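You operate a simulated robot arm through the tools that you are given. There is no shell and no other tool. Be economical: measure what you need, move in short steps, check, and stop when the job is done.

You are at the controls of a simulated robot arm. One attempt, no reset.

## Task
Take the white carton and put it on the note pad. Press the stop button two times. Take the amber bottle and leave it in the yellow crate. Take the tube on the table half by the wall bench and put it away on the wall bench top. Stack the 5 mm tin from the table half by the wall bench on top of the 30 mm tin. Open the lines drawer, fetch the red reel from the inside of the lines drawer and set it in the grey tray and shut the drawer again. Shut the fittings drawer. Open the labels drawer, put the label pad on the island bench top away in the inside of the labels drawer and shut the drawer again. Shut the tubes door. Put the gas jar that says "G1" from the long bench top on top of the flask there and the gas jar that says "G3" on the white mat. Any order will do. Set down upright: tube, gas jar.

Only the result counts: the job must be done as asked and must still hold three seconds after the hand-in. Knocking over, shifting, dropping, spilling or breaking anything else fails it.

## Robot
A 7-joint arm with a vacuum gripper on a trunk, on a base that drives. Base frame: it is fixed to the floor where the robot stands at the start and does not move with it; the origin is under the middle of the robot, x ahead of it, y to its left, z up. Lengths are in m, angles in rad, forces in N, time in s.
With the tool pointing down near the work surface it reaches from about 0.12 to 0.84 m from the robot's upright axis, wherever it stands. Its first joint turns from -2.897 to 2.897 rad. Places, roughly: amber bottle [0.75, -1.25, 1]; fittings drawer [-2, 0.6, 0.7]; flask [-5.5, -3, 1]; gas jar [-5.25, -3, 1]; grey tray (20x26x4 cm) [-3.4, -0.6, 0.9]; inside of the labels drawer [-2.9, -3, 0.6]; label pad [-3.75, -0.5, 0.75]; labels drawer [-2.9, -3, 0.7]; lines drawer [-1.6, 0.8, 0.7]; note pad [-4.25, -1, 0.75]; red reel (6x6x4 cm) [-1.7, 0.9, 0.7]; stop button [0.4, 0.3, 0.9]; tin [-1.5, -1.25, 1]; tube [-1.5, -1.25, 1]; tubes door [-4.1, 0.1, 0.4]; wall bench top [-2, -3.2, 0.8]; white mat [-1.4, -2.9, 0.9]; yellow crate (27x18x7 cm) [-1.6, -0.7, 0.9]. Payload 1.88 kg.
Tool frame: the origin (TCP) lies in the middle of the cups' lips, and z points out of the cups. The gripper has 1 cup of 0.032 m across, covering 0.032 by 0.032 m (tool x, y); the bellows give 0.014 m. With the vacuum on, a cup seals on a smooth face that it is pressed against (1 to 4 N); it does not hold porous or soft things. The pull reaches 41 N.
Orientation is told as [roll, pitch, yaw] about the base's x, y, z axes, in that order, counted from this pose: with the cups facing straight down, the tool's x points along the base's -x, its y along +y and its z along -z.

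## Interface
- The arm moves only by the tool step_arm. Its argument "motion" is a list of rows, each an object of numbers (a shift or turn left out is 0, a gripper value left out holds the last): "tx", "ty", "tz": the shift along the tool's x, y, z in mm; "wx", "wy", "wz": the turn, a rotation vector about the tool's x, y, z in degrees; "vac": the vacuum: 1 switches it on, -1 off. In form: [{"tx": .., "ty": .., "tz": .., "wx": .., "wy": .., "wz": .., "vac": ..}, ...]. A call has 1 to 8 rows; each row is the pose to reach, as a shift and turn from the pose commanded when the call began, along the tool's axes at that moment. Each row takes 0.2 s and may step no farther than 0.05 m and 0.15 rad from the row before; otherwise, or with a gripper value out of range, the whole call is refused. A pose out of reach is approached as far as the arm can. The call stops where the force on the tool passes 40 N (or 10 N more than at its start, if that is more) or the arm is blocked; 0.2 s more then pass. The pull builds up within a second once a cup has sealed. Time passes only in rows, and 0.2 s behind the last, so rows that repeat a pose give it time. The reply holds the time, the measured pose of the TCP, the force on the tool along the base axes and the pull of the vacuum, in the units named above and with some noise, with the torque about the TCP (base axes, N m) and any sound that the robot's microphone picked up, and new pictures: "views" is both (left out), scene, wrist or none.
- Cameras (640 x 400 px; columns grow to the right, rows downward): "scene" is now at [0.0199, 0.1481, 1.5663]; the picture's right is [-0.18, -0.98, 0.00], its down [-0.70, 0.13, -0.70] and it looks along [0.69, -0.12, -0.71] (base axes); focal length 248 px, centre (320, 200). "wrist" rides on the gripper at [0.082, 0.014, -0.216] in the tool frame; the picture's right is [-0.17, 0.99, 0.00], its down [-0.91, -0.15, -0.37] and it looks along [-0.37, -0.06, 0.93] (tool axes); focal length 243 px, centre (320, 200). There is no depth. A picture from a camera that has moved, and an enlarged one, comes with that camera's place and axes in the base frame and with its lens.
- move_column(by): slides the trunk up (or, below 0, down) by that many m; the arm and the scene camera ride with it, the base frame stays. It gives what a move gives, with no picture.
- steer(legs): drives the robot by 1 to 6 legs, each [ahead, left, turn to the left] in m, m and rad, along the robot's own axes; the way and the turn of a leg run together, so that a leg with both is an arc; at most 1.5 m and 3.142 rad a leg. The arm and the cameras ride along, it lands a little off, and it stops where it bumps. It gives what a move gives, and a new picture of the scene camera.
- head_to(pan, tilt): turns the head with the scene camera to pan (to the left, within 2.705 rad either way) and tilt (down, from -0.506 to 1.204), counted from straight ahead of the robot. It gives what a move gives, and a new picture of the scene camera.
- inspect(camera, box): a new picture of the part [left, top, right, bottom] of that camera's present view, enlarged. The clock stands still meanwhile.
- close_job(): hands the job in; it is judged then, once.

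Go step by step. Nothing tells you exact positions but the pictures and the camera data: compare them with the known pose of the tool, close in by small moves and look again before you grip or let go. The budget is 556 turns and 360 pictures, counting those below and the enlarged ones. Unless the task says otherwise, let go and move clear before handing in.

The tools are called as name(argument=value, ...) on one line, values as JSON. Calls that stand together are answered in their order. step_arm: Moves the arm, as the interface text tells. Its arguments: {"type":"object","properties":{"motion":{"type":"array"},"views":{"type":"string","enum":["both","scene","wrist","none"]}},"required":["motion"]} The other tools are called the same way: move_column (by) slides the trunk up or down; steer (legs) drives the base; head_to (pan, tilt) turns the head that bears the scene camera; inspect (camera, box) takes an enlarged picture of a part of a camera's view; close_job () hands the job in.

At the start:

```text
clock: 0.0
tcp_pos: [0.4748, -0.0485, 1.2467]
tcp_rot: [0.001, -0.001, -0.002]
contact_force: [-0.9, -0.2, 0.0]
torque: [-0.03, 0.01, 0.0]
pull: 0.0
trunk travel left (down, up): [-0.525, 0.065]
robot x, y, heading: [-0.0031, -0.0, -0.005]
head pan, tilt: [-0.178, 0.792]
```

scene: 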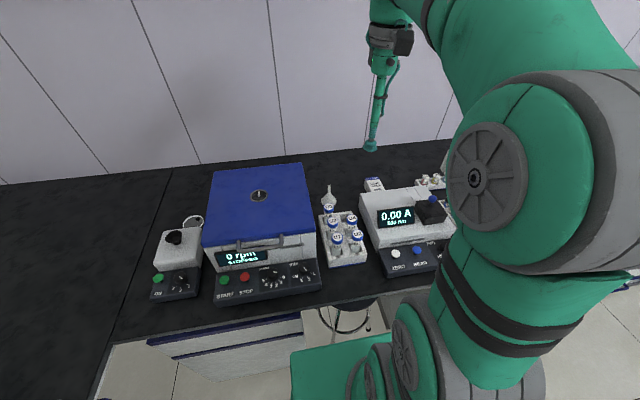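
wrist: 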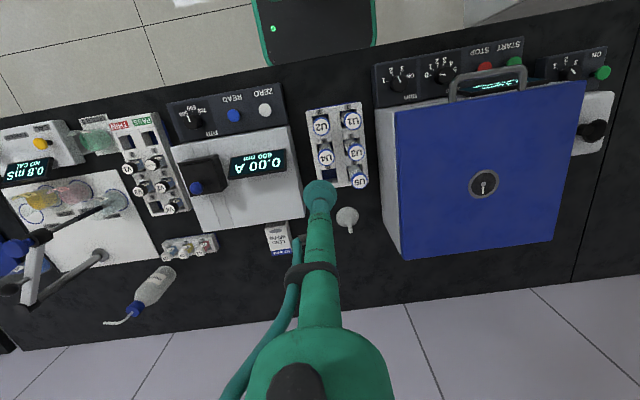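

I see the bench ahead with a centrifuge whose red STOP button sits on its front panel, at about [0.37, 0.29]. I'll zoom in first to locate the button precisely.

inspect(camera="scene", box=[190, 230, 350, 330])

inspect(camera="wrist", box=[380, 30, 620, 180])

```text
4.00 times, centred on (270, 280) of scene
camera zoom: at [0.0199, 0.1481, 1.5663], right [-0.18, -0.98, 0.0], down [-0.7, 0.13, -0.7], along [0.69, -0.12, -0.71], focal length 992 px, centre (520, -120)
```

zoom: 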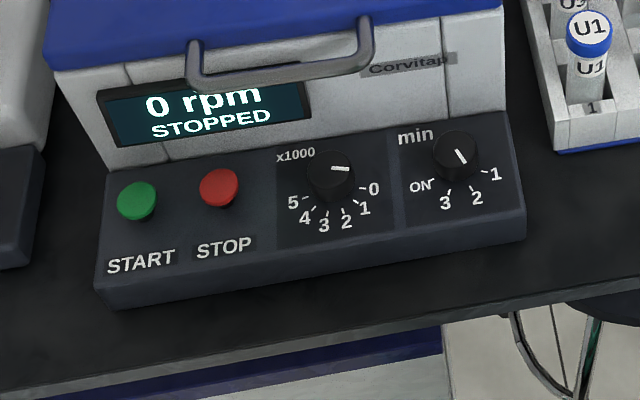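

```text
2.67 times, centred on (500, 105) of wrist
camera zoom: at [0.3938, -0.0361, 1.4623], right [0.17, 0.99, 0.0], down [0.91, -0.15, 0.37], along [0.37, -0.06, -0.93], focal length 647 px, centre (-160, 453)
```

zoom: 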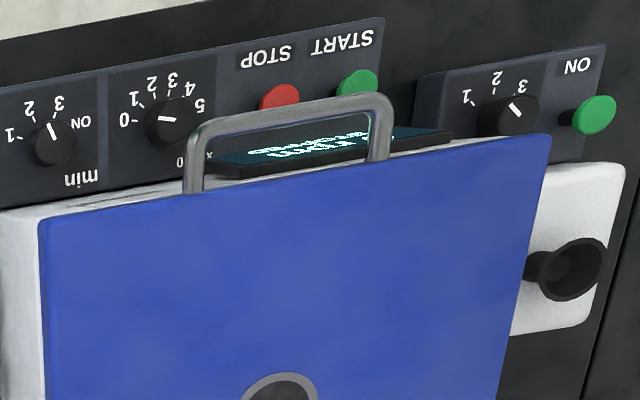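

The STOP button triangulates to about [0.387, 0.294, 0.923], and the lid handle overhangs just behind it. I'll approach with the tool tilted 30° from the robot's side, starting at travel height.

step_arm(motion=[{"tx": 19, "ty": 43, "wy": -4}, {"tx": 37, "ty": 86, "wy": -8}, {"tx": 55, "ty": 128, "wy": -12}, {"tx": 72, "ty": 171, "wy": -16}, {"tx": 90, "ty": 214, "wy": -20}, {"tx": 108, "ty": 257, "wy": -24}, {"tx": 126, "ty": 300, "wy": -28}, {"tx": 144, "ty": 342, "wy": -30}])

```text
clock: 1.8
tcp_pos: [0.3304, 0.2941, 1.2482]
tcp_rot: [0.001, -0.526, -0.003]
contact_force: [0.3, -0.4, 1.4]
torque: [0.02, -0.02, -0.02]
pull: 0.0
trunk travel left (down, up): [-0.525, 0.065]
robot x, y, heading: [0.0024, -0.002, -0.001]
head pan, tilt: [-0.178, 0.792]
camera scene: at [0.0199, 0.1483, 1.5663], right [-0.18, -0.98, 0.0], down [-0.7, 0.13, -0.7], along [0.69, -0.12, -0.71], focal length 248 px, centre (320, 200)
camera wrist: at [0.1516, 0.3076, 1.3934], right [0.14, 0.99, 0.08], down [0.6, -0.15, 0.78], along [0.78, -0.06, -0.62], focal length 243 px, centre (320, 200)
```

scene: 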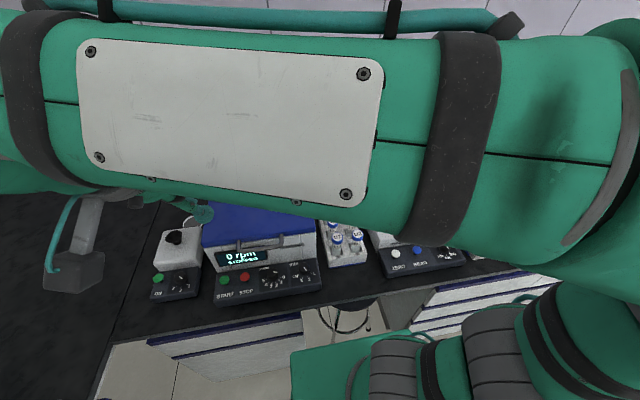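
wrist: 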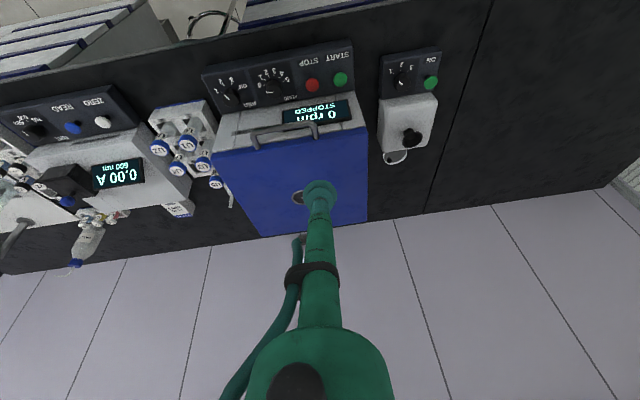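

The wrist view confirms the button at about [0.385, 0.296, 0.923]. I'll descend to 4 cm short of it along the tilted axis.

step_arm(motion=[{"tx": 14, "tz": 33}, {"tx": 28, "tz": 67}, {"tx": 42, "tz": 100}, {"tx": 56, "tz": 134}, {"tx": 70, "tz": 167}, {"tx": 84, "tz": 200}, {"tx": 98, "tz": 234}, {"tx": 112, "tz": 264}], views="wrist")

```text
clock: 3.6
tcp_pos: [0.3667, 0.2934, 0.9627]
tcp_rot: [0.0, -0.523, -0.002]
contact_force: [-0.6, 0.3, -0.5]
torque: [0.0, -0.05, 0.0]
pull: 0.1
trunk travel left (down, up): [-0.525, 0.065]
robot x, y, heading: [0.0031, 0.0003, -0.002]
head pan, tilt: [-0.178, 0.792]
camera wrist: at [0.1885, 0.3066, 1.1084], right [0.14, 0.99, 0.08], down [0.6, -0.15, 0.78], along [0.78, -0.06, -0.62], focal length 243 px, centre (320, 200)
```

wrist: 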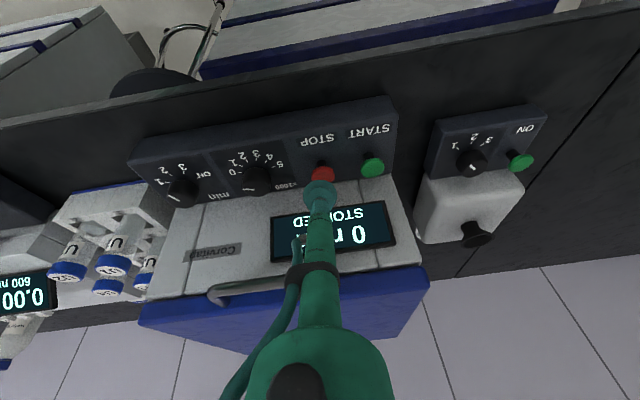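

The cup is lined up with the red button. I'll advance slowly.

step_arm(motion=[{"tz": 10}, {"tz": 20}, {"tz": 28}, {"tz": 32}, {"tz": 35}, {"tz": 37}], views="wrist")

```text
clock: 5.0
tcp_pos: [0.3838, 0.2943, 0.9301]
tcp_rot: [-0.001, -0.525, -0.001]
contact_force: [0.8, -1.1, 0.1]
torque: [0.0, 0.0, 0.0]
pull: 0.1
trunk travel left (down, up): [-0.525, 0.065]
robot x, y, heading: [-0.0006, -0.0014, -0.004]
head pan, tilt: [-0.178, 0.792]
camera wrist: at [0.206, 0.3064, 1.0756], right [0.14, 0.99, 0.08], down [0.6, -0.15, 0.78], along [0.78, -0.06, -0.62], focal length 243 px, centre (320, 200)
```

wrist: 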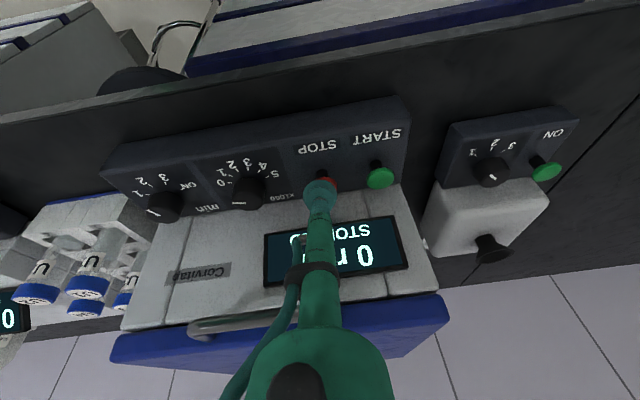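

Contact has not started. The button axis looks vertical, so I'll shift 10 mm forward to put the cup's lower lip on the button's middle, then press straight down.

step_arm(motion=[{"tx": -8.7, "tz": 5}, {"tx": -7.2, "tz": 7.6}, {"tx": -6.2, "tz": 9.3}, {"tx": -5.2, "tz": 11}, {"tx": -4.2, "tz": 12.8}, {"tx": -3.2, "tz": 14.5}], views="wrist")

```text
clock: 6.4
tcp_pos: [0.394, 0.2921, 0.9191]
tcp_rot: [-0.002, -0.523, -0.001]
contact_force: [2.0, -0.5, 2.2]
torque: [-0.01, 0.04, 0.03]
pull: 0.1
trunk travel left (down, up): [-0.525, 0.065]
robot x, y, heading: [0.0002, 0.0002, -0.002]
head pan, tilt: [-0.178, 0.792]
camera wrist: at [0.2159, 0.3057, 1.0645], right [0.14, 0.99, 0.08], down [0.6, -0.15, 0.78], along [0.78, -0.06, -0.62], focal length 243 px, centre (320, 200)
```

wrist: 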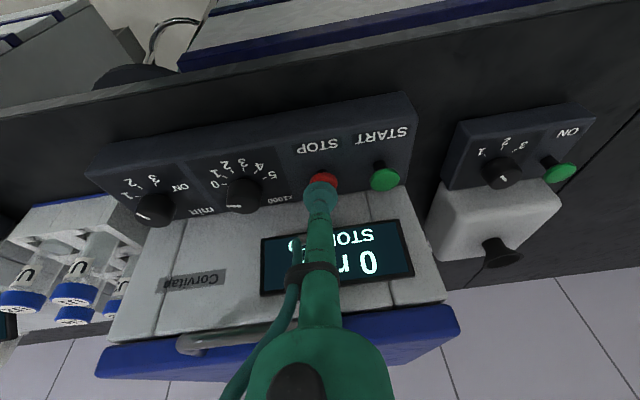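

Contact is just starting at about 2 N. I'll press farther down in 1.5 mm steps and listen for a click.

step_arm(motion=[{"tx": 0.8, "tz": 1.3}, {"tx": 1.5, "tz": 2.6}, {"tx": 2.3, "tz": 3.9}, {"tx": 3, "tz": 5.2}], views="none")

```text
clock: 7.4
tcp_pos: [0.3949, 0.2925, 0.9129]
tcp_rot: [0.0, -0.523, 0.0]
contact_force: [0.4, -0.6, 3.0]
torque: [0.01, 0.07, 0.03]
pull: 0.0
trunk travel left (down, up): [-0.525, 0.065]
robot x, y, heading: [-0.0025, 0.0003, -0.001]
head pan, tilt: [-0.178, 0.792]
heard: click
```

A click was heard, so the first press registered. I'll lift clear, so the button resets, and look.

step_arm(motion=[{"tx": -4, "tz": -6.9}, {"tx": -8, "tz": -13.9}, {"tx": -12, "tz": -20.8}, {"tx": -12, "tz": -20.8}], views="wrist")

step_arm(motion=[{"tx": 4, "tz": 6.9}, {"tx": 8, "tz": 13.9}, {"tx": 10, "tz": 17.3}, {"tx": 11, "tz": 19}, {"tx": 12, "tz": 20.8}], views="none")

```text
clock: 8.4
tcp_pos: [0.3953, 0.2938, 0.9365]
tcp_rot: [0.0, -0.524, 0.001]
contact_force: [0.0, 0.3, 0.9]
torque: [-0.03, -0.01, 0.02]
pull: 0.0
trunk travel left (down, up): [-0.525, 0.065]
robot x, y, heading: [-0.0003, 0.0037, 0.002]
head pan, tilt: [-0.178, 0.792]
camera wrist: at [0.2171, 0.306, 1.0824], right [0.14, 0.99, 0.08], down [0.6, -0.15, 0.78], along [0.78, -0.06, -0.62], focal length 243 px, centre (320, 200)
```

wrist: 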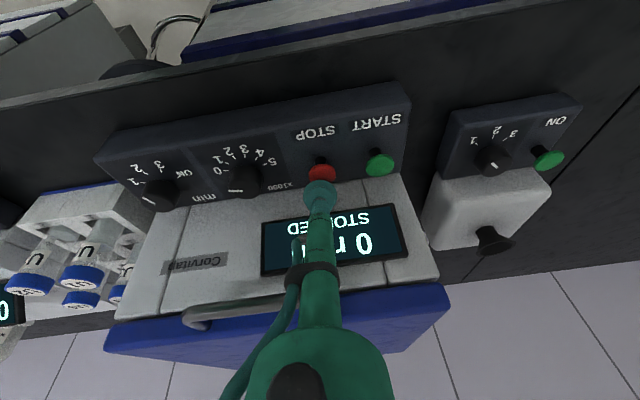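

```text
clock: 9.6
tcp_pos: [0.3954, 0.2929, 0.9123]
tcp_rot: [-0.001, -0.523, -0.003]
contact_force: [1.3, -0.1, 1.9]
torque: [0.02, 0.05, 0.03]
pull: 0.1
trunk travel left (down, up): [-0.525, 0.065]
robot x, y, heading: [-0.0012, -0.0024, 0.002]
head pan, tilt: [-0.178, 0.792]
heard: click
```

The second click was heard, so the button is done. I'll retreat upward and level the tool.

step_arm(motion=[{"tx": -21, "tz": -36}, {"tx": -42, "tz": -73}, {"tx": -65, "tz": -115}, {"tx": -88, "tz": -155}, {"tx": -110, "tz": -195}, {"tx": -134, "tz": -235}, {"tx": -155, "tz": -270}, {"tx": -165, "tz": -290}], views="none")

step_arm(motion=[{"wy": 6, "tx": -17, "ty": -40}, {"wy": 12, "tx": -34, "ty": -80}, {"wy": 18, "tx": -51, "ty": -120}, {"wy": 24, "tx": -68, "ty": -160}, {"wy": 30, "tx": -85, "ty": -200}, {"wy": 30, "tx": -85, "ty": -240}, {"wy": 30, "tx": -85, "ty": -280}], views="none")

head_to(pan=-1.0, tilt=0.45)

```text
clock: 11.4
tcp_pos: [0.3926, 0.2947, 1.2458]
tcp_rot: [0.0, -0.523, 0.0]
contact_force: [-0.4, -0.5, 0.7]
torque: [-0.02, 0.0, -0.01]
pull: 0.0
trunk travel left (down, up): [-0.525, 0.065]
robot x, y, heading: [0.0018, -0.0017, -0.001]
head pan, tilt: [-0.178, 0.792]
```

```text
clock: 13.0
tcp_pos: [0.4669, 0.012, 1.2909]
tcp_rot: [0.001, -0.001, 0.0]
contact_force: [0.1, -0.1, -0.8]
torque: [-0.08, 0.0, -0.02]
pull: 0.0
trunk travel left (down, up): [-0.525, 0.065]
robot x, y, heading: [0.0018, 0.0015, 0.003]
head pan, tilt: [-0.178, 0.792]
```

```text
clock: 14.2
tcp_pos: [0.4669, 0.0123, 1.2894]
tcp_rot: [0.0, 0.0, 0.0]
contact_force: [0.7, -0.3, 0.3]
torque: [0.02, -0.01, 0.01]
pull: 0.1
trunk travel left (down, up): [-0.525, 0.065]
robot x, y, heading: [-0.001, 0.001, 0.001]
head pan, tilt: [-1.0, 0.45]
camera scene: at [-0.0101, 0.0851, 1.5962], right [-0.84, -0.54, 0.0], down [-0.24, 0.37, -0.9], along [0.49, -0.76, -0.44], focal length 248 px, centre (320, 200)
```

scene: 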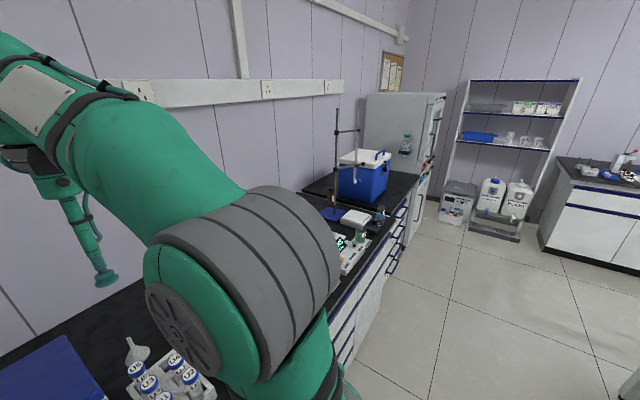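

I see the long bench continuing to the right toward a fridge and a shelf. I'll survey the rest of the room with the head.

head_to(pan=-1.9, tilt=0.35)

head_to(pan=-2.7, tilt=0.35)

head_to(pan=2.5, tilt=0.35)

```text
clock: 15.3
tcp_pos: [0.4667, 0.0135, 1.2899]
tcp_rot: [-0.001, 0.0, 0.0]
contact_force: [-0.3, 0.7, -0.2]
torque: [-0.01, 0.04, -0.01]
pull: 0.0
trunk travel left (down, up): [-0.525, 0.065]
robot x, y, heading: [0.0002, 0.002, -0.001]
head pan, tilt: [-1.901, 0.351]
camera scene: at [-0.0899, 0.0743, 1.6055], right [-0.95, 0.32, 0.0], down [0.11, 0.33, -0.94], along [-0.3, -0.89, -0.34], focal length 248 px, centre (320, 200)
```

scene: 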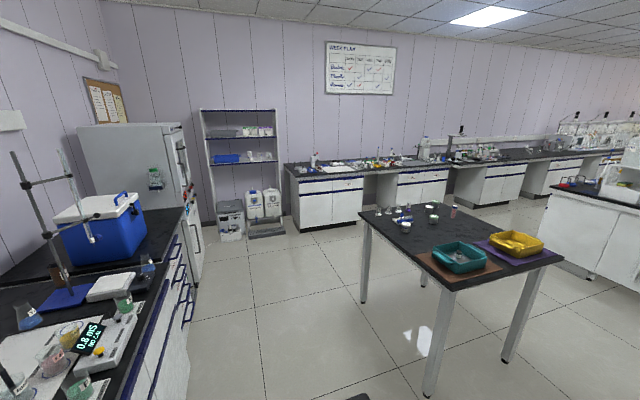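

```text
clock: 16.5
tcp_pos: [0.4675, 0.013, 1.2894]
tcp_rot: [-0.001, -0.001, 0.001]
contact_force: [0.4, 0.0, -0.6]
torque: [-0.01, -0.01, 0.04]
pull: 0.0
trunk travel left (down, up): [-0.525, 0.065]
robot x, y, heading: [0.0002, -0.0011, 0.002]
head pan, tilt: [-2.7, 0.351]
camera scene: at [-0.1439, 0.1226, 1.6055], right [-0.43, 0.9, 0.0], down [0.31, 0.15, -0.94], along [-0.85, -0.4, -0.34], focal length 248 px, centre (320, 200)
```

scene: 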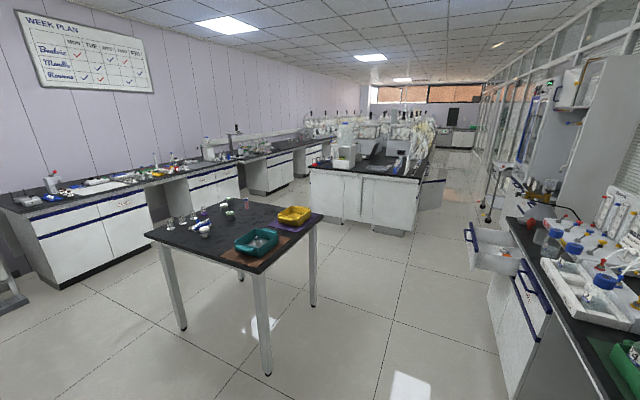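

```text
clock: 20.6
tcp_pos: [0.467, 0.0131, 1.2893]
tcp_rot: [0.0, 0.0, 0.001]
contact_force: [-0.7, -0.7, -0.3]
torque: [0.03, -0.05, 0.0]
pull: 0.1
trunk travel left (down, up): [-0.525, 0.065]
robot x, y, heading: [0.0004, 0.0013, -0.0]
head pan, tilt: [2.499, 0.351]
camera scene: at [-0.1343, 0.2183, 1.6055], right [0.6, 0.8, 0.0], down [0.28, -0.21, -0.94], along [-0.75, 0.56, -0.34], focal length 248 px, centre (320, 200)
```

scene: 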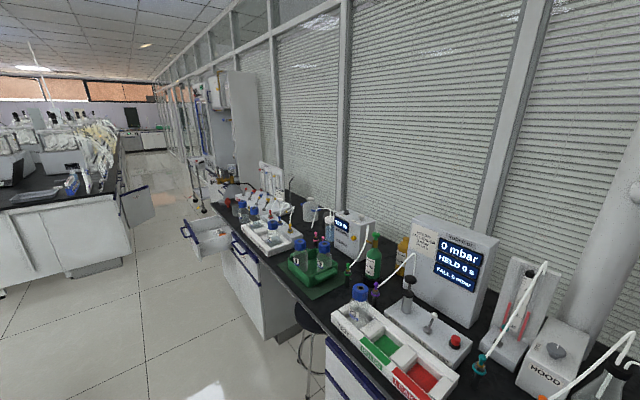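

I now know the room: a table at about [-1.5, -1], the wall bench along y≈-3, the window bench at y≈1 and the island at about [-4, -0.8]. I'll tuck the arm in and slide right along this bench to the amber bottle.

step_arm(motion=[{"tx": 45}, {"tx": 90}, {"tx": 135}, {"tx": 180}, {"tx": 225}, {"tx": 260}], views="none")

head_to(pan=-1.0, tilt=0.6)

```text
clock: 21.9
tcp_pos: [0.2075, 0.0117, 1.2876]
tcp_rot: [-0.002, 0.008, -0.002]
contact_force: [1.2, -0.9, -0.3]
torque: [-0.01, 0.05, 0.01]
pull: 0.0
trunk travel left (down, up): [-0.525, 0.065]
robot x, y, heading: [0.0039, -0.001, 0.002]
head pan, tilt: [2.499, 0.351]
```

```text
clock: 24.9
tcp_pos: [0.2069, 0.0117, 1.2887]
tcp_rot: [0.001, 0.005, -0.001]
contact_force: [0.8, 0.5, 0.2]
torque: [0.0, -0.03, 0.01]
pull: 0.0
trunk travel left (down, up): [-0.525, 0.065]
robot x, y, heading: [-0.0009, -0.0044, 0.0]
head pan, tilt: [-1.0, 0.6]
camera scene: at [-0.0121, 0.0881, 1.5828], right [-0.84, -0.54, 0.0], down [-0.31, 0.48, -0.83], along [0.45, -0.69, -0.56], focal length 248 px, centre (320, 200)
```

scene: 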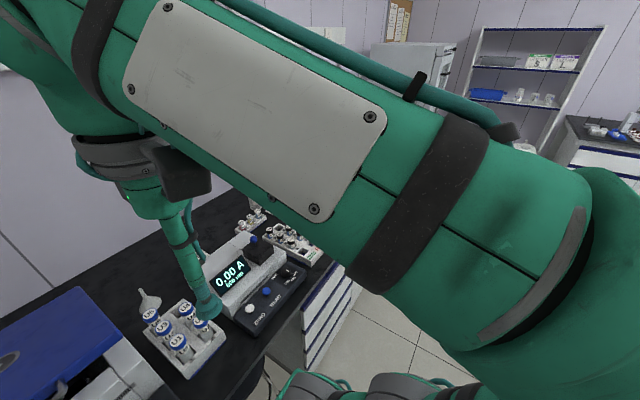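

The arm is tucked. I'll drive right 1.2 m.

steer(legs=[[0, -1.2, 0]])

head_to(pan=0.2, tilt=0.7)

```text
clock: 30.9
tcp_pos: [0.218, -1.1734, 1.2883]
tcp_rot: [-0.001, 0.006, 0.019]
contact_force: [0.3, 0.7, -0.4]
torque: [-0.03, 0.01, 0.01]
pull: 0.2
trunk travel left (down, up): [-0.525, 0.065]
robot x, y, heading: [0.0103, -1.1879, 0.021]
head pan, tilt: [-1.0, 0.6]
camera scene: at [-0.0023, -1.1003, 1.5828], right [-0.83, -0.56, 0.0], down [-0.31, 0.47, -0.83], along [0.46, -0.69, -0.56], focal length 248 px, centre (320, 200)
```

scene: 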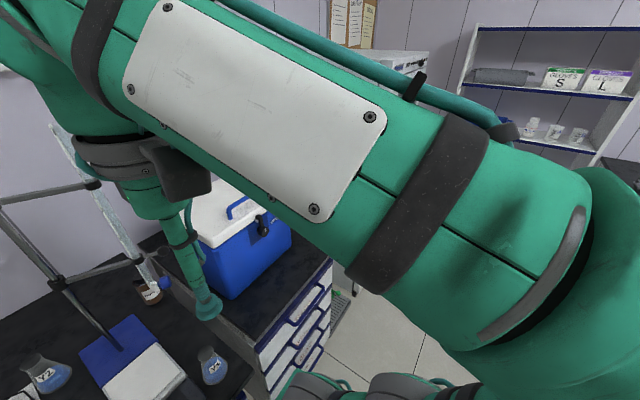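

```text
clock: 32.3
tcp_pos: [0.2182, -1.1727, 1.2882]
tcp_rot: [-0.001, 0.006, 0.02]
contact_force: [0.0, 0.0, -0.1]
torque: [0.01, -0.03, 0.01]
pull: 0.0
trunk travel left (down, up): [-0.525, 0.065]
robot x, y, heading: [0.0144, -1.1861, 0.024]
head pan, tilt: [0.201, 0.7]
camera scene: at [0.0314, -1.0083, 1.5742], right [0.22, -0.98, 0.0], down [-0.63, -0.14, -0.77], along [0.75, 0.17, -0.64], focal length 248 px, centre (320, 200)
```

scene: 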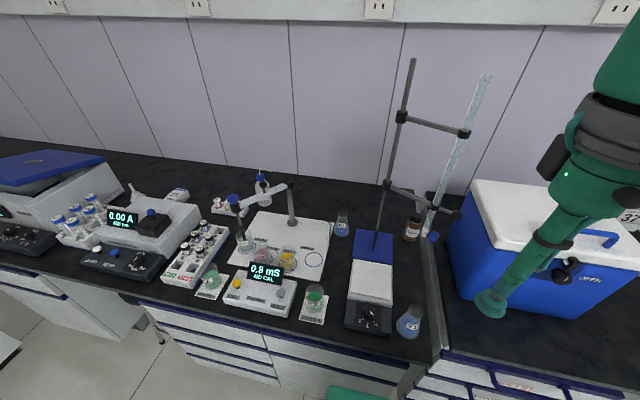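

I see a small amber bottle near the foot of the burette stand, around pixel (411, 225). I'll zoom in on it.

inspect(camera="scene", box=[330, 180, 490, 280])

inspect(camera="wrist", box=[0, 0, 640, 400])

```text
4.00 times, centred on (410, 230) of scene
camera zoom: at [0.0314, -1.0083, 1.5742], right [0.22, -0.98, 0.0], down [-0.63, -0.14, -0.77], along [0.75, 0.17, -0.64], focal length 992 px, centre (-40, 80)
```

zoom: 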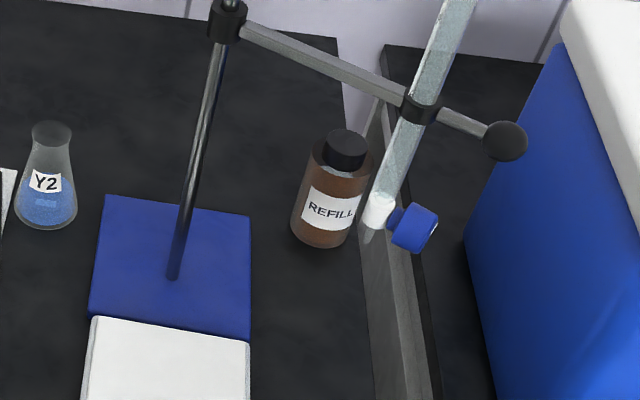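

```text
1.00 times, centred on (320, 200) of wrist (not enlarged: the box is as wide or as high as the picture)
camera zoom: at [0.1378, -1.1613, 1.5045], right [0.15, 0.99, 0.0], down [0.92, -0.14, 0.37], along [0.36, -0.06, -0.93], focal length 243 px, centre (320, 200)
```

zoom: 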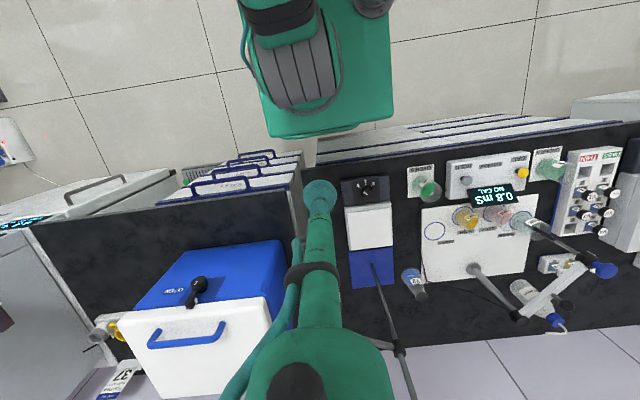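

The bottle stands at about [0.69, -1.19] with its cap top near z≈1.0. The burette and clamp are right in front of it, so the arm must come in from the right, past the cooler. I'll look that way.

head_to(pan=-0.25, tilt=0.6)

head_to(pan=-1.6, tilt=0.7)

```text
clock: 33.2
tcp_pos: [0.2184, -1.1722, 1.2878]
tcp_rot: [0.0, 0.005, 0.019]
contact_force: [-0.4, -0.9, -0.2]
torque: [0.02, -0.03, 0.02]
pull: 0.0
trunk travel left (down, up): [-0.525, 0.065]
robot x, y, heading: [0.009, -1.1877, 0.018]
head pan, tilt: [-0.25, 0.6]
camera scene: at [0.0346, -1.0469, 1.5828], right [-0.23, -0.97, 0.0], down [-0.55, 0.13, -0.82], along [0.8, -0.19, -0.57], focal length 248 px, centre (320, 200)
```

scene: 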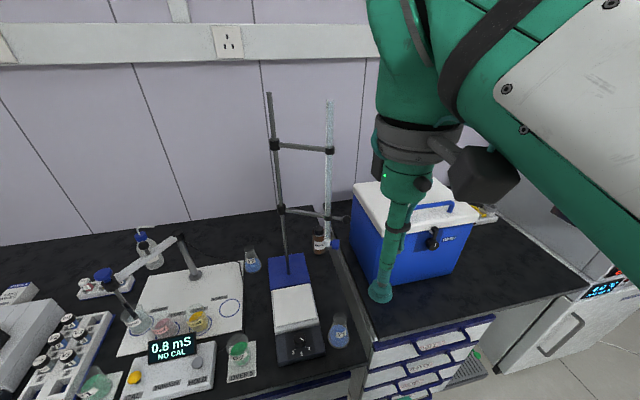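

```text
clock: 34.7
tcp_pos: [0.2171, -1.1735, 1.2886]
tcp_rot: [0.001, 0.005, 0.019]
contact_force: [0.5, -0.2, 0.4]
torque: [-0.03, 0.03, 0.01]
pull: 0.1
trunk travel left (down, up): [-0.525, 0.065]
robot x, y, heading: [0.0104, -1.1882, 0.019]
head pan, tilt: [-1.6, 0.7]
camera scene: at [-0.0523, -1.1118, 1.5741], right [-1.0, 0.01, 0.0], down [0.01, 0.64, -0.77], along [-0.01, -0.76, -0.64], focal length 248 px, centre (320, 200)
```

scene: 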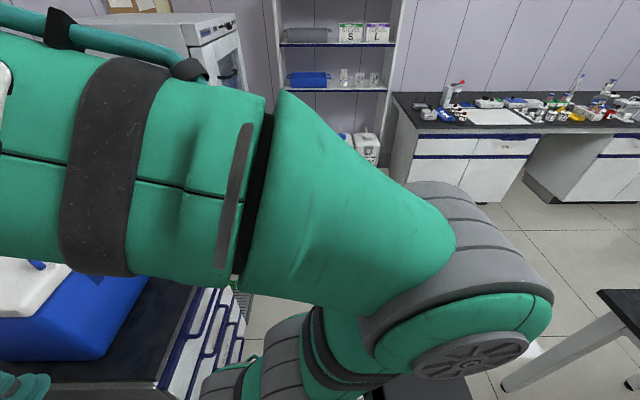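

Nothing blocks the way to the right. I'll shift another 0.4 m right and look at the bottle from there.

steer(legs=[[0, -0.42, 0]])

head_to(pan=0.45, tilt=0.6)

```text
clock: 37.3
tcp_pos: [0.2262, -1.5919, 1.2886]
tcp_rot: [-0.001, 0.005, 0.015]
contact_force: [-0.5, 0.0, 1.2]
torque: [0.01, -0.02, -0.01]
pull: 0.0
trunk travel left (down, up): [-0.525, 0.065]
robot x, y, heading: [0.0195, -1.6041, 0.021]
head pan, tilt: [-1.6, 0.7]
camera scene: at [-0.0447, -1.5304, 1.5741], right [-1.0, 0.01, 0.0], down [0.01, 0.64, -0.76], along [-0.01, -0.76, -0.64], focal length 248 px, centre (320, 200)
```

scene: 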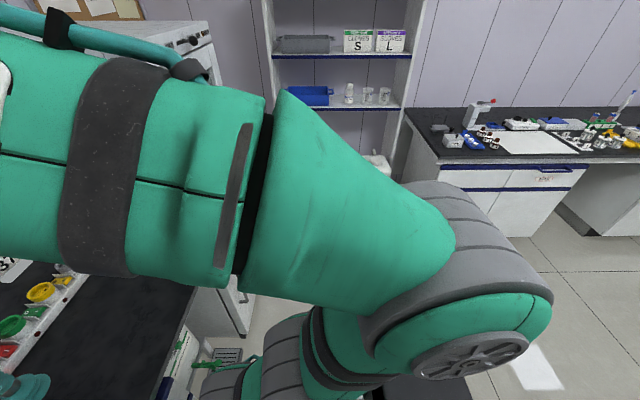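

```text
clock: 39.3
tcp_pos: [0.2255, -1.5924, 1.2875]
tcp_rot: [-0.002, 0.007, 0.017]
contact_force: [0.4, 0.8, 0.3]
torque: [0.01, -0.02, 0.01]
pull: 0.1
trunk travel left (down, up): [-0.525, 0.065]
robot x, y, heading: [0.0181, -1.6073, 0.014]
head pan, tilt: [0.45, 0.6]
camera scene: at [0.0354, -1.4057, 1.5828], right [0.45, -0.89, 0.0], down [-0.5, -0.25, -0.83], along [0.74, 0.37, -0.56], focal length 248 px, centre (320, 200)
```

scene: 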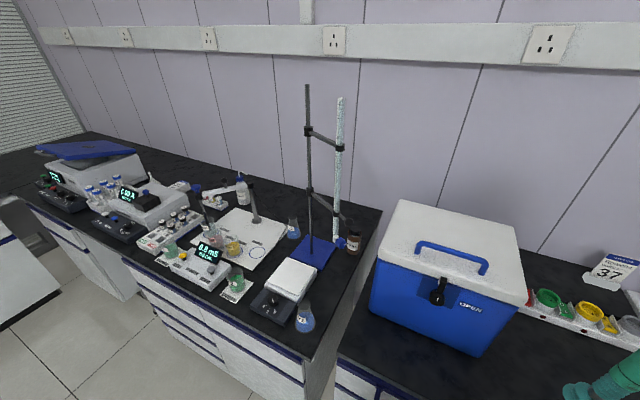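

From here the bottle is visible just right of the burette. I'll zoom to measure it.

inspect(camera="scene", box=[280, 180, 440, 280])

```text
4.00 times, centred on (360, 230) of scene
camera zoom: at [0.0354, -1.4057, 1.5828], right [0.45, -0.89, 0.0], down [-0.5, -0.25, -0.83], along [0.74, 0.37, -0.56], focal length 992 px, centre (160, 80)
```

zoom: 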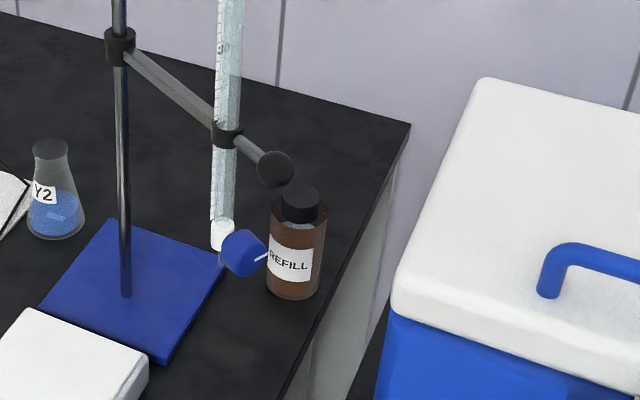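

I triangulate the cap top at [0.735, -1.204, 0.96], with the burette at about [0.564, -1.194] and its clamp ball at [0.544, -1.239, 1.148]. I'll raise the tool, yaw it 45° so the camera points away from the burette, and move out over the cooler.

step_arm(motion=[{"tx": -25, "ty": 5, "tz": -12, "wz": -6}, {"tx": -50, "ty": 10, "tz": -25, "wz": -12}, {"tx": -75, "ty": 15, "tz": -38, "wz": -18}, {"tx": -100, "ty": 20, "tz": -50, "wz": -24}, {"tx": -125, "ty": 25, "tz": -60, "wz": -30}, {"tx": -150, "ty": 30, "tz": -65, "wz": -36}, {"tx": -175, "ty": 35, "tz": -70, "wz": -42}, {"tx": -200, "ty": 40, "tz": -70, "wz": -45}])

```text
clock: 41.1
tcp_pos: [0.4249, -1.5499, 1.3571]
tcp_rot: [0.005, 0.005, 0.802]
contact_force: [0.0, 0.4, -0.1]
torque: [0.02, -0.01, -0.02]
pull: 0.0
trunk travel left (down, up): [-0.525, 0.065]
robot x, y, heading: [0.02, -1.6084, 0.012]
head pan, tilt: [0.45, 0.6]
camera scene: at [0.0358, -1.4056, 1.5827], right [0.45, -0.89, 0.0], down [-0.5, -0.25, -0.82], along [0.74, 0.37, -0.57], focal length 248 px, centre (320, 200)
camera wrist: at [0.3606, -1.5991, 1.5734], right [-0.59, 0.8, 0.0], down [0.75, 0.55, 0.37], along [0.29, 0.22, -0.93], focal length 243 px, centre (320, 200)
```

scene: 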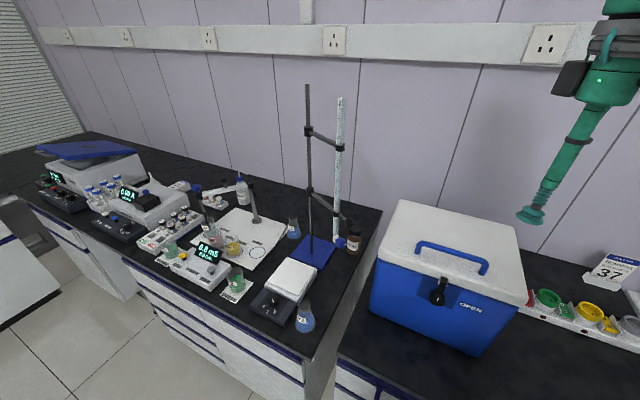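
wrist: 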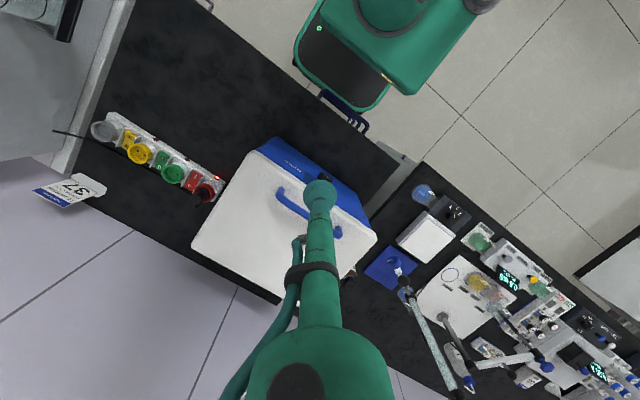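

Path looks clear; the wrist camera shows the stand and burette to the right. I'll move diagonally toward the bottle at this height.

step_arm(motion=[{"tx": -48, "ty": 1}, {"tx": -96, "ty": 3}, {"tx": -144, "ty": 4}, {"tx": -192, "ty": 5}, {"tx": -240, "ty": 7}, {"tx": -288, "ty": 8}, {"tx": -336, "ty": 10}, {"tx": -384, "ty": 11}])

```text
clock: 42.9
tcp_pos: [0.6005, -1.3156, 1.278]
tcp_rot: [0.002, -0.001, 0.799]
contact_force: [-0.6, -0.8, 0.9]
torque: [0.07, -0.13, 0.0]
pull: 0.1
out of reach, approached as far as the arm can: row 4, 5, 6, 7, 8
trunk travel left (down, up): [-0.525, 0.065]
robot x, y, heading: [0.0193, -1.6079, 0.018]
head pan, tilt: [0.45, 0.6]
camera scene: at [0.0329, -1.4072, 1.5831], right [0.45, -0.89, 0.0], down [-0.5, -0.25, -0.83], along [0.74, 0.37, -0.56], focal length 248 px, centre (320, 200)
camera wrist: at [0.5337, -1.3659, 1.4936], right [-0.59, 0.81, 0.0], down [0.75, 0.55, 0.38], along [0.3, 0.22, -0.93], focal length 243 px, centre (320, 200)
```

scene: 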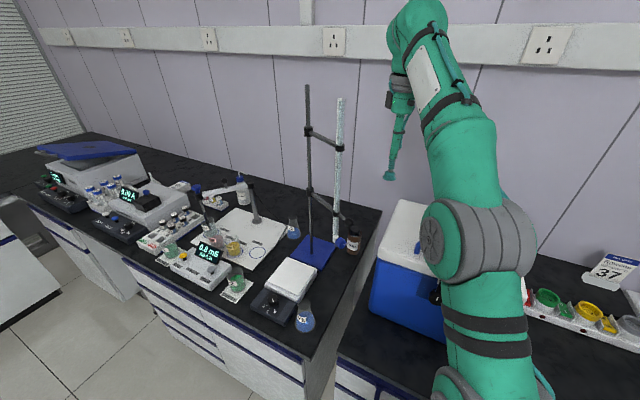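
wrist: 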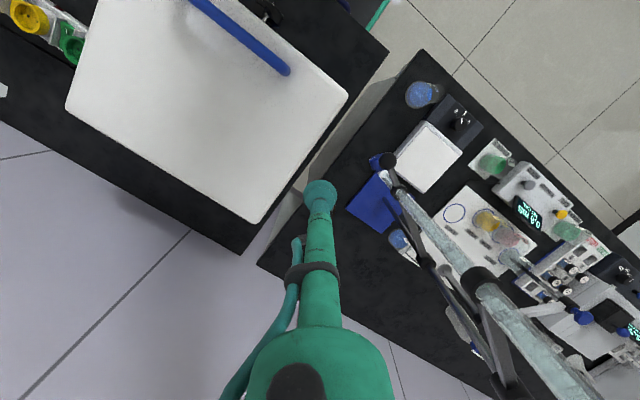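

At this height the target is beyond reach, and reach grows lower down. I'll descend a little to see how far it gets.

step_arm(motion=[{"tz": 20}, {"tz": 40}, {"tz": 60}], views="none")

```text
clock: 43.7
tcp_pos: [0.6025, -1.3158, 1.2144]
tcp_rot: [0.003, 0.004, 0.801]
contact_force: [0.3, -0.3, -0.9]
torque: [-0.02, 0.03, -0.05]
pull: 0.1
trunk travel left (down, up): [-0.525, 0.065]
robot x, y, heading: [0.021, -1.6061, 0.014]
head pan, tilt: [0.45, 0.6]
```

Commands count from the actual pose. Now I'll move toward the bottle at z≈1.21.

step_arm(motion=[{"tx": -40, "ty": -4}, {"tx": -80, "ty": -8}, {"tx": -120, "ty": -12}, {"tx": -160, "ty": -16}])

```text
clock: 44.7
tcp_pos: [0.6524, -1.2521, 1.1738]
tcp_rot: [0.004, -0.003, 0.801]
contact_force: [-0.6, -0.7, 0.5]
torque: [0.1, -0.18, 0.0]
pull: 0.0
out of reach, approached as far as the arm can: row 2, 3, 4
trunk travel left (down, up): [-0.525, 0.065]
robot x, y, heading: [0.0204, -1.6081, 0.017]
head pan, tilt: [0.45, 0.6]
camera scene: at [0.033, -1.4071, 1.583], right [0.45, -0.89, 0.0], down [-0.5, -0.25, -0.83], along [0.74, 0.37, -0.56], focal length 248 px, centre (320, 200)
camera wrist: at [0.5878, -1.3032, 1.3894], right [-0.59, 0.81, 0.0], down [0.75, 0.55, 0.38], along [0.3, 0.23, -0.93], focal length 243 px, centre (320, 200)
```

scene: 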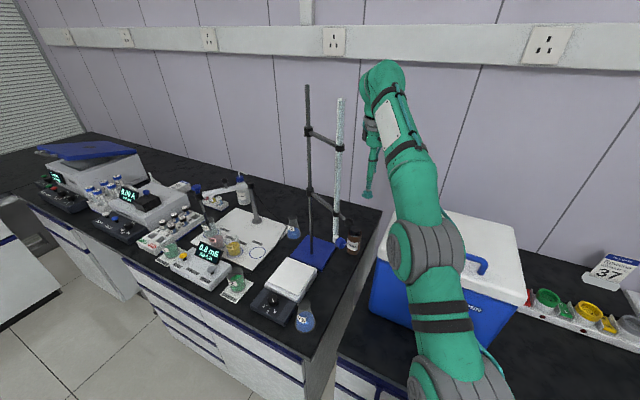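
wrist: 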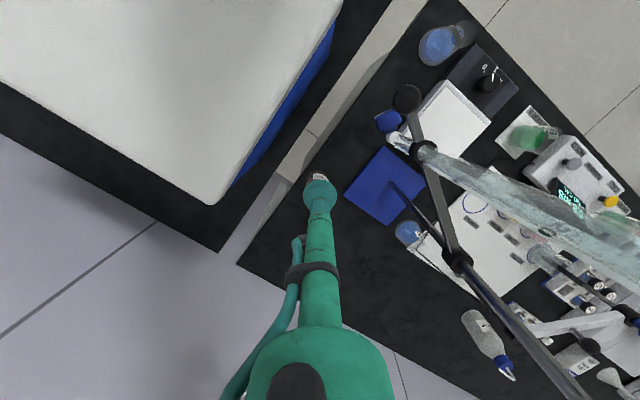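

The cup is past the cooler lid and about 10 cm from the bottle. I'll descend obliquely to z≈1.06.

step_arm(motion=[{"tx": -5, "ty": -2, "tz": 30}, {"tx": -20, "ty": -6, "tz": 60}, {"tx": -38, "ty": -11, "tz": 90}, {"tx": -53, "ty": -16, "tz": 114}])

```text
clock: 45.7
tcp_pos: [0.7037, -1.2255, 1.0599]
tcp_rot: [0.003, 0.0, 0.8]
contact_force: [0.3, 0.2, 1.7]
torque: [0.04, -0.06, 0.02]
pull: 0.0
trunk travel left (down, up): [-0.525, 0.065]
robot x, y, heading: [0.021, -1.6039, 0.022]
head pan, tilt: [0.45, 0.6]
camera scene: at [0.0347, -1.4061, 1.5829], right [0.45, -0.89, 0.0], down [-0.5, -0.25, -0.83], along [0.74, 0.37, -0.56], focal length 248 px, centre (320, 200)
camera wrist: at [0.6371, -1.2765, 1.2763], right [-0.59, 0.81, 0.0], down [0.75, 0.55, 0.37], along [0.3, 0.22, -0.93], focal length 243 px, centre (320, 200)
```

scene: 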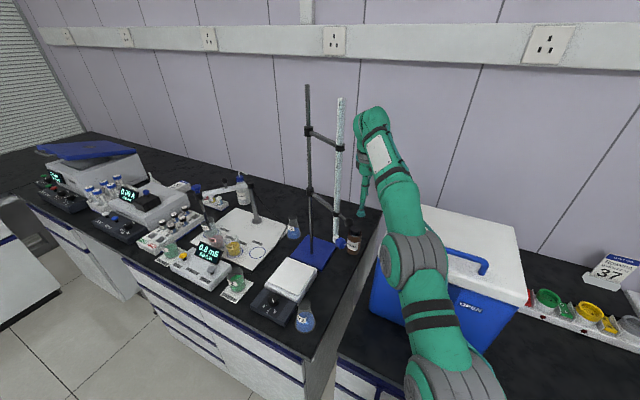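
wrist: 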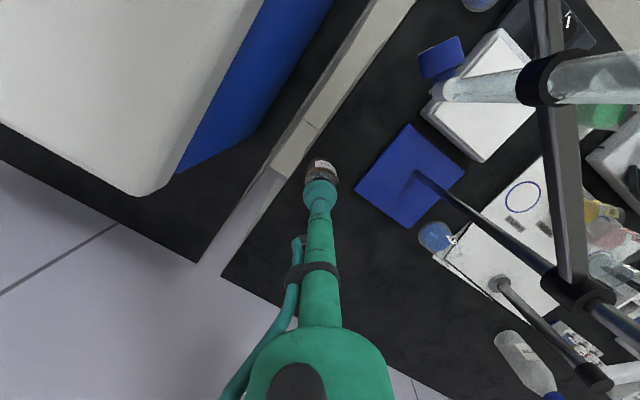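

The bottle's cap lies just beyond the cup. I'll close in to about 3 cm above the estimated cap top and inspect.

step_arm(motion=[{"tx": -18, "ty": -4, "tz": 10}, {"tx": -37, "ty": -7, "tz": 30}, {"tx": -37, "ty": -7, "tz": 60}], views="none")

inspect(camera="scene", box=[310, 180, 406, 240])

inspect(camera="wrist", box=[240, 130, 400, 230])

```text
clock: 46.5
tcp_pos: [0.7185, -1.2058, 0.9887]
tcp_rot: [0.004, 0.003, 0.801]
contact_force: [0.3, 0.7, -0.4]
torque: [-0.01, 0.04, -0.03]
pull: 0.0
out of reach, approached as far as the arm can: row 1, 2, 3
trunk travel left (down, up): [-0.525, 0.065]
robot x, y, heading: [0.0169, -1.6061, 0.015]
head pan, tilt: [0.45, 0.6]
```

```text
6.67 times, centred on (358, 210) of scene
camera zoom: at [0.0363, -1.4054, 1.5827], right [0.45, -0.89, 0.0], down [-0.51, -0.25, -0.82], along [0.74, 0.37, -0.57], focal length 1654 px, centre (67, 133)
```

zoom: 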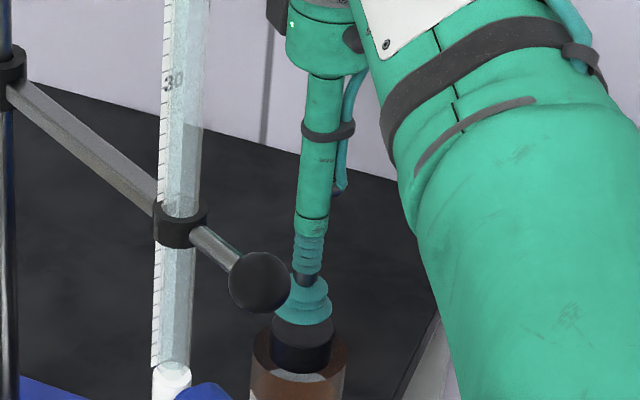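

```text
4.00 times, centred on (320, 180) of wrist
camera zoom: at [0.6534, -1.2558, 1.2052], right [-0.59, 0.81, 0.0], down [0.75, 0.55, 0.37], along [0.3, 0.22, -0.93], focal length 970 px, centre (320, 280)
```

zoom: 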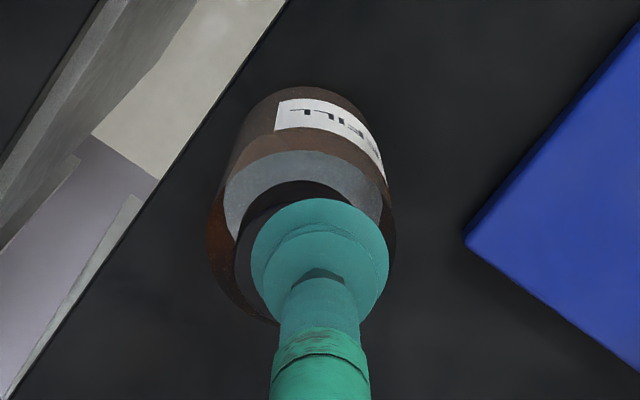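

The cup is nearly over the cap but the arm is at its reach limit. Raising the trunk lifts the shoulder and should add reach.

move_column(by=0.06)

step_arm(motion=[{"tz": 30}, {"tz": 60}], views="none")

```text
clock: 47.5
tcp_pos: [0.7177, -1.2064, 1.0491]
tcp_rot: [0.004, 0.002, 0.802]
contact_force: [0.3, -0.3, -1.3]
torque: [-0.03, 0.01, 0.0]
pull: 0.1
trunk travel left (down, up): [-0.585, 0.005]
robot x, y, heading: [0.0204, -1.6105, 0.017]
head pan, tilt: [0.45, 0.6]
```

```text
clock: 48.1
tcp_pos: [0.7161, -1.2075, 0.99]
tcp_rot: [0.004, 0.003, 0.801]
contact_force: [-0.9, 0.1, 0.0]
torque: [-0.04, -0.04, -0.01]
pull: 0.0
trunk travel left (down, up): [-0.585, 0.005]
robot x, y, heading: [0.0212, -1.6065, 0.016]
head pan, tilt: [0.45, 0.6]
```

Now I'll make the final lateral shift toward the cap.

step_arm(motion=[{"tx": -13, "ty": -10}, {"tx": -13, "ty": -10, "tz": 10}], views="none")

inspect(camera="wrist", box=[240, 130, 400, 230])

inspect(camera="scene", box=[310, 190, 406, 250])

```text
clock: 48.7
tcp_pos: [0.7338, -1.2031, 0.9806]
tcp_rot: [0.003, 0.005, 0.801]
contact_force: [0.4, 0.0, 0.3]
torque: [0.02, 0.01, 0.01]
pull: 0.0
trunk travel left (down, up): [-0.585, 0.005]
robot x, y, heading: [0.0169, -1.6055, 0.018]
head pan, tilt: [0.45, 0.6]
```

```text
4.00 times, centred on (320, 180) of wrist
camera zoom: at [0.6675, -1.2537, 1.1964], right [-0.59, 0.81, 0.0], down [0.75, 0.55, 0.37], along [0.3, 0.22, -0.93], focal length 970 px, centre (320, 280)
```

zoom: 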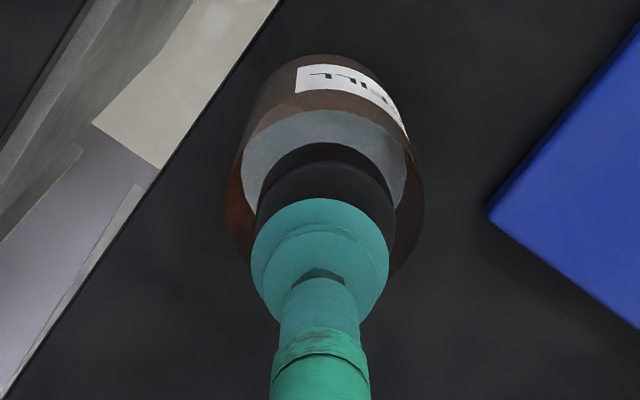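

```text
6.67 times, centred on (358, 220) of scene
camera zoom: at [0.035, -1.406, 1.6428], right [0.45, -0.89, 0.0], down [-0.5, -0.25, -0.83], along [0.74, 0.37, -0.56], focal length 1654 px, centre (67, 67)
```

zoom: 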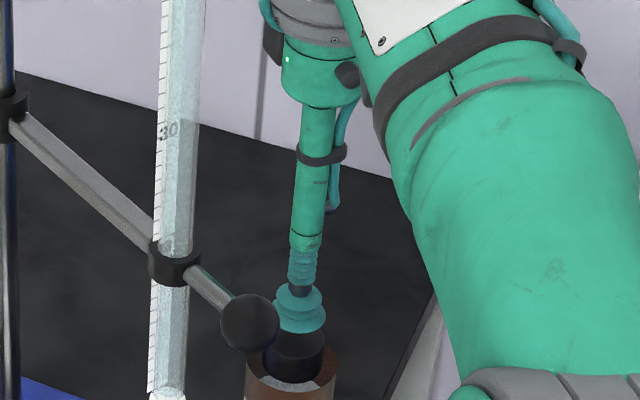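

The cup is centred within about 2 mm of the cap, whose top is at z≈0.958. I'll switch the vacuum on and descend gently.

step_arm(motion=[{"tx": 2, "tz": 8, "vac": 1}, {"tx": 2, "tz": 16}, {"tx": 2, "tz": 21}, {"tx": 2, "tz": 24}, {"tx": 2, "tz": 26}], views="none")

```text
clock: 49.9
tcp_pos: [0.7331, -1.2053, 0.9604]
tcp_rot: [0.001, -0.007, 0.802]
contact_force: [2.5, 1.3, 30.5]
torque: [-0.02, 0.09, -0.09]
pull: 40.4
trunk travel left (down, up): [-0.585, 0.005]
robot x, y, heading: [0.0173, -1.6082, 0.018]
head pan, tilt: [0.45, 0.6]
```

The seal holds at 40 N pull. I'll ease up, then lift and back out between the burette and the cooler lid.

step_arm(motion=[{"tz": -6}, {"tz": -10}, {"tz": -20}, {"tx": 6, "ty": 2, "tz": -40}, {"tx": 20, "ty": 4, "tz": -65}, {"tx": 34, "ty": 8, "tz": -90}, {"tx": 48, "ty": 11, "tz": -115}, {"tx": 62, "ty": 14, "tz": -138}])

```text
clock: 51.7
tcp_pos: [0.6813, -1.2396, 1.0944]
tcp_rot: [0.005, 0.004, 0.803]
contact_force: [0.1, 0.9, -2.2]
torque: [0.03, 0.0, 0.01]
pull: 40.5
trunk travel left (down, up): [-0.585, 0.005]
robot x, y, heading: [0.0151, -1.6032, 0.019]
head pan, tilt: [0.45, 0.6]
camera scene: at [0.0353, -1.4057, 1.6427], right [0.45, -0.89, 0.0], down [-0.5, -0.25, -0.83], along [0.74, 0.37, -0.56], focal length 248 px, centre (320, 200)
camera wrist: at [0.6156, -1.29, 1.309], right [-0.59, 0.81, 0.0], down [0.75, 0.55, 0.37], along [0.3, 0.22, -0.93], focal length 243 px, centre (320, 200)
```

scene: 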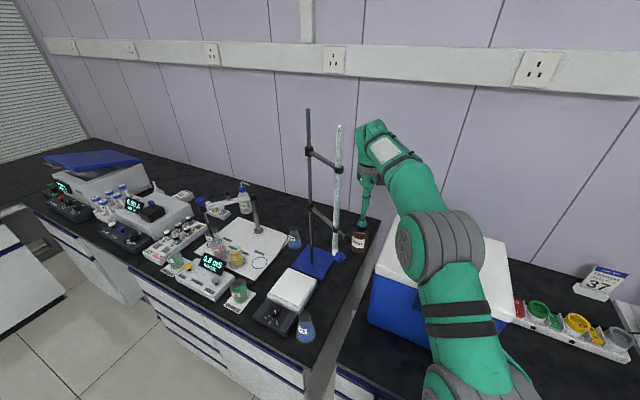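
wrist: 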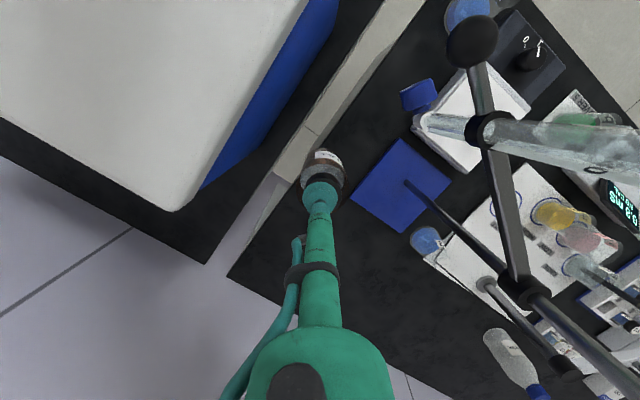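

The bottle is held. I'll continue up to z≈1.27 with a slight retreat, then come back over the cooler.

step_arm(motion=[{"tx": 10, "tz": -40}, {"tx": 20, "tz": -80}, {"tx": 30, "tz": -120}, {"tx": 40, "tz": -160}, {"tx": 50, "tz": -190}, {"tx": 90, "tz": -210}, {"tx": 135, "tz": -210}, {"tx": 180, "tz": -210}])

```text
clock: 53.5
tcp_pos: [0.5509, -1.3719, 1.3082]
tcp_rot: [0.001, -0.006, 0.801]
contact_force: [-2.6, -1.0, -0.2]
torque: [0.11, -0.3, 0.0]
pull: 40.5
out of reach, approached as far as the arm can: row 5
trunk travel left (down, up): [-0.585, 0.005]
robot x, y, heading: [0.019, -1.6065, 0.011]
head pan, tilt: [0.45, 0.6]
camera scene: at [0.0309, -1.4079, 1.6433], right [0.45, -0.89, 0.0], down [-0.5, -0.25, -0.83], along [0.74, 0.37, -0.56], focal length 248 px, centre (320, 200)
camera wrist: at [0.4835, -1.4227, 1.5236], right [-0.59, 0.81, 0.0], down [0.75, 0.55, 0.38], along [0.3, 0.23, -0.93], focal length 243 px, centre (320, 200)
```

scene: 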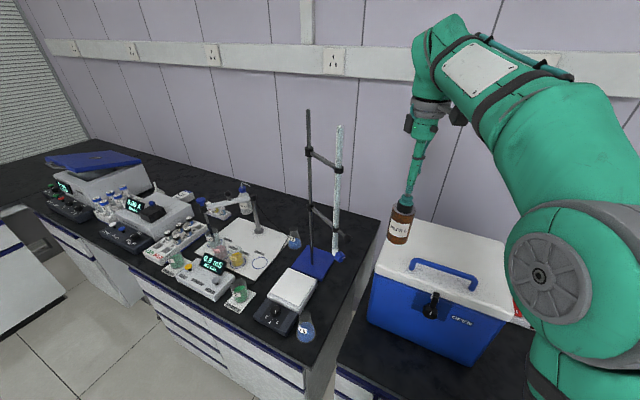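
wrist: 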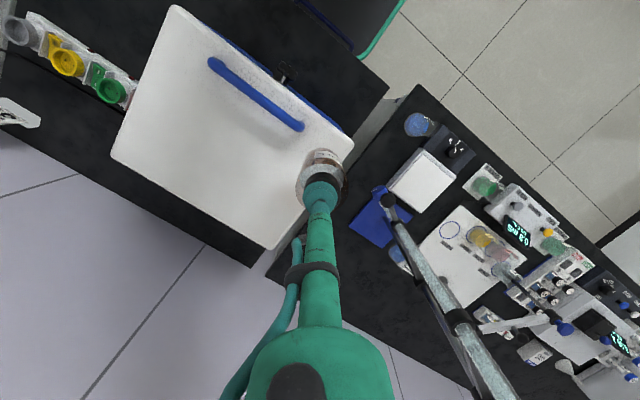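

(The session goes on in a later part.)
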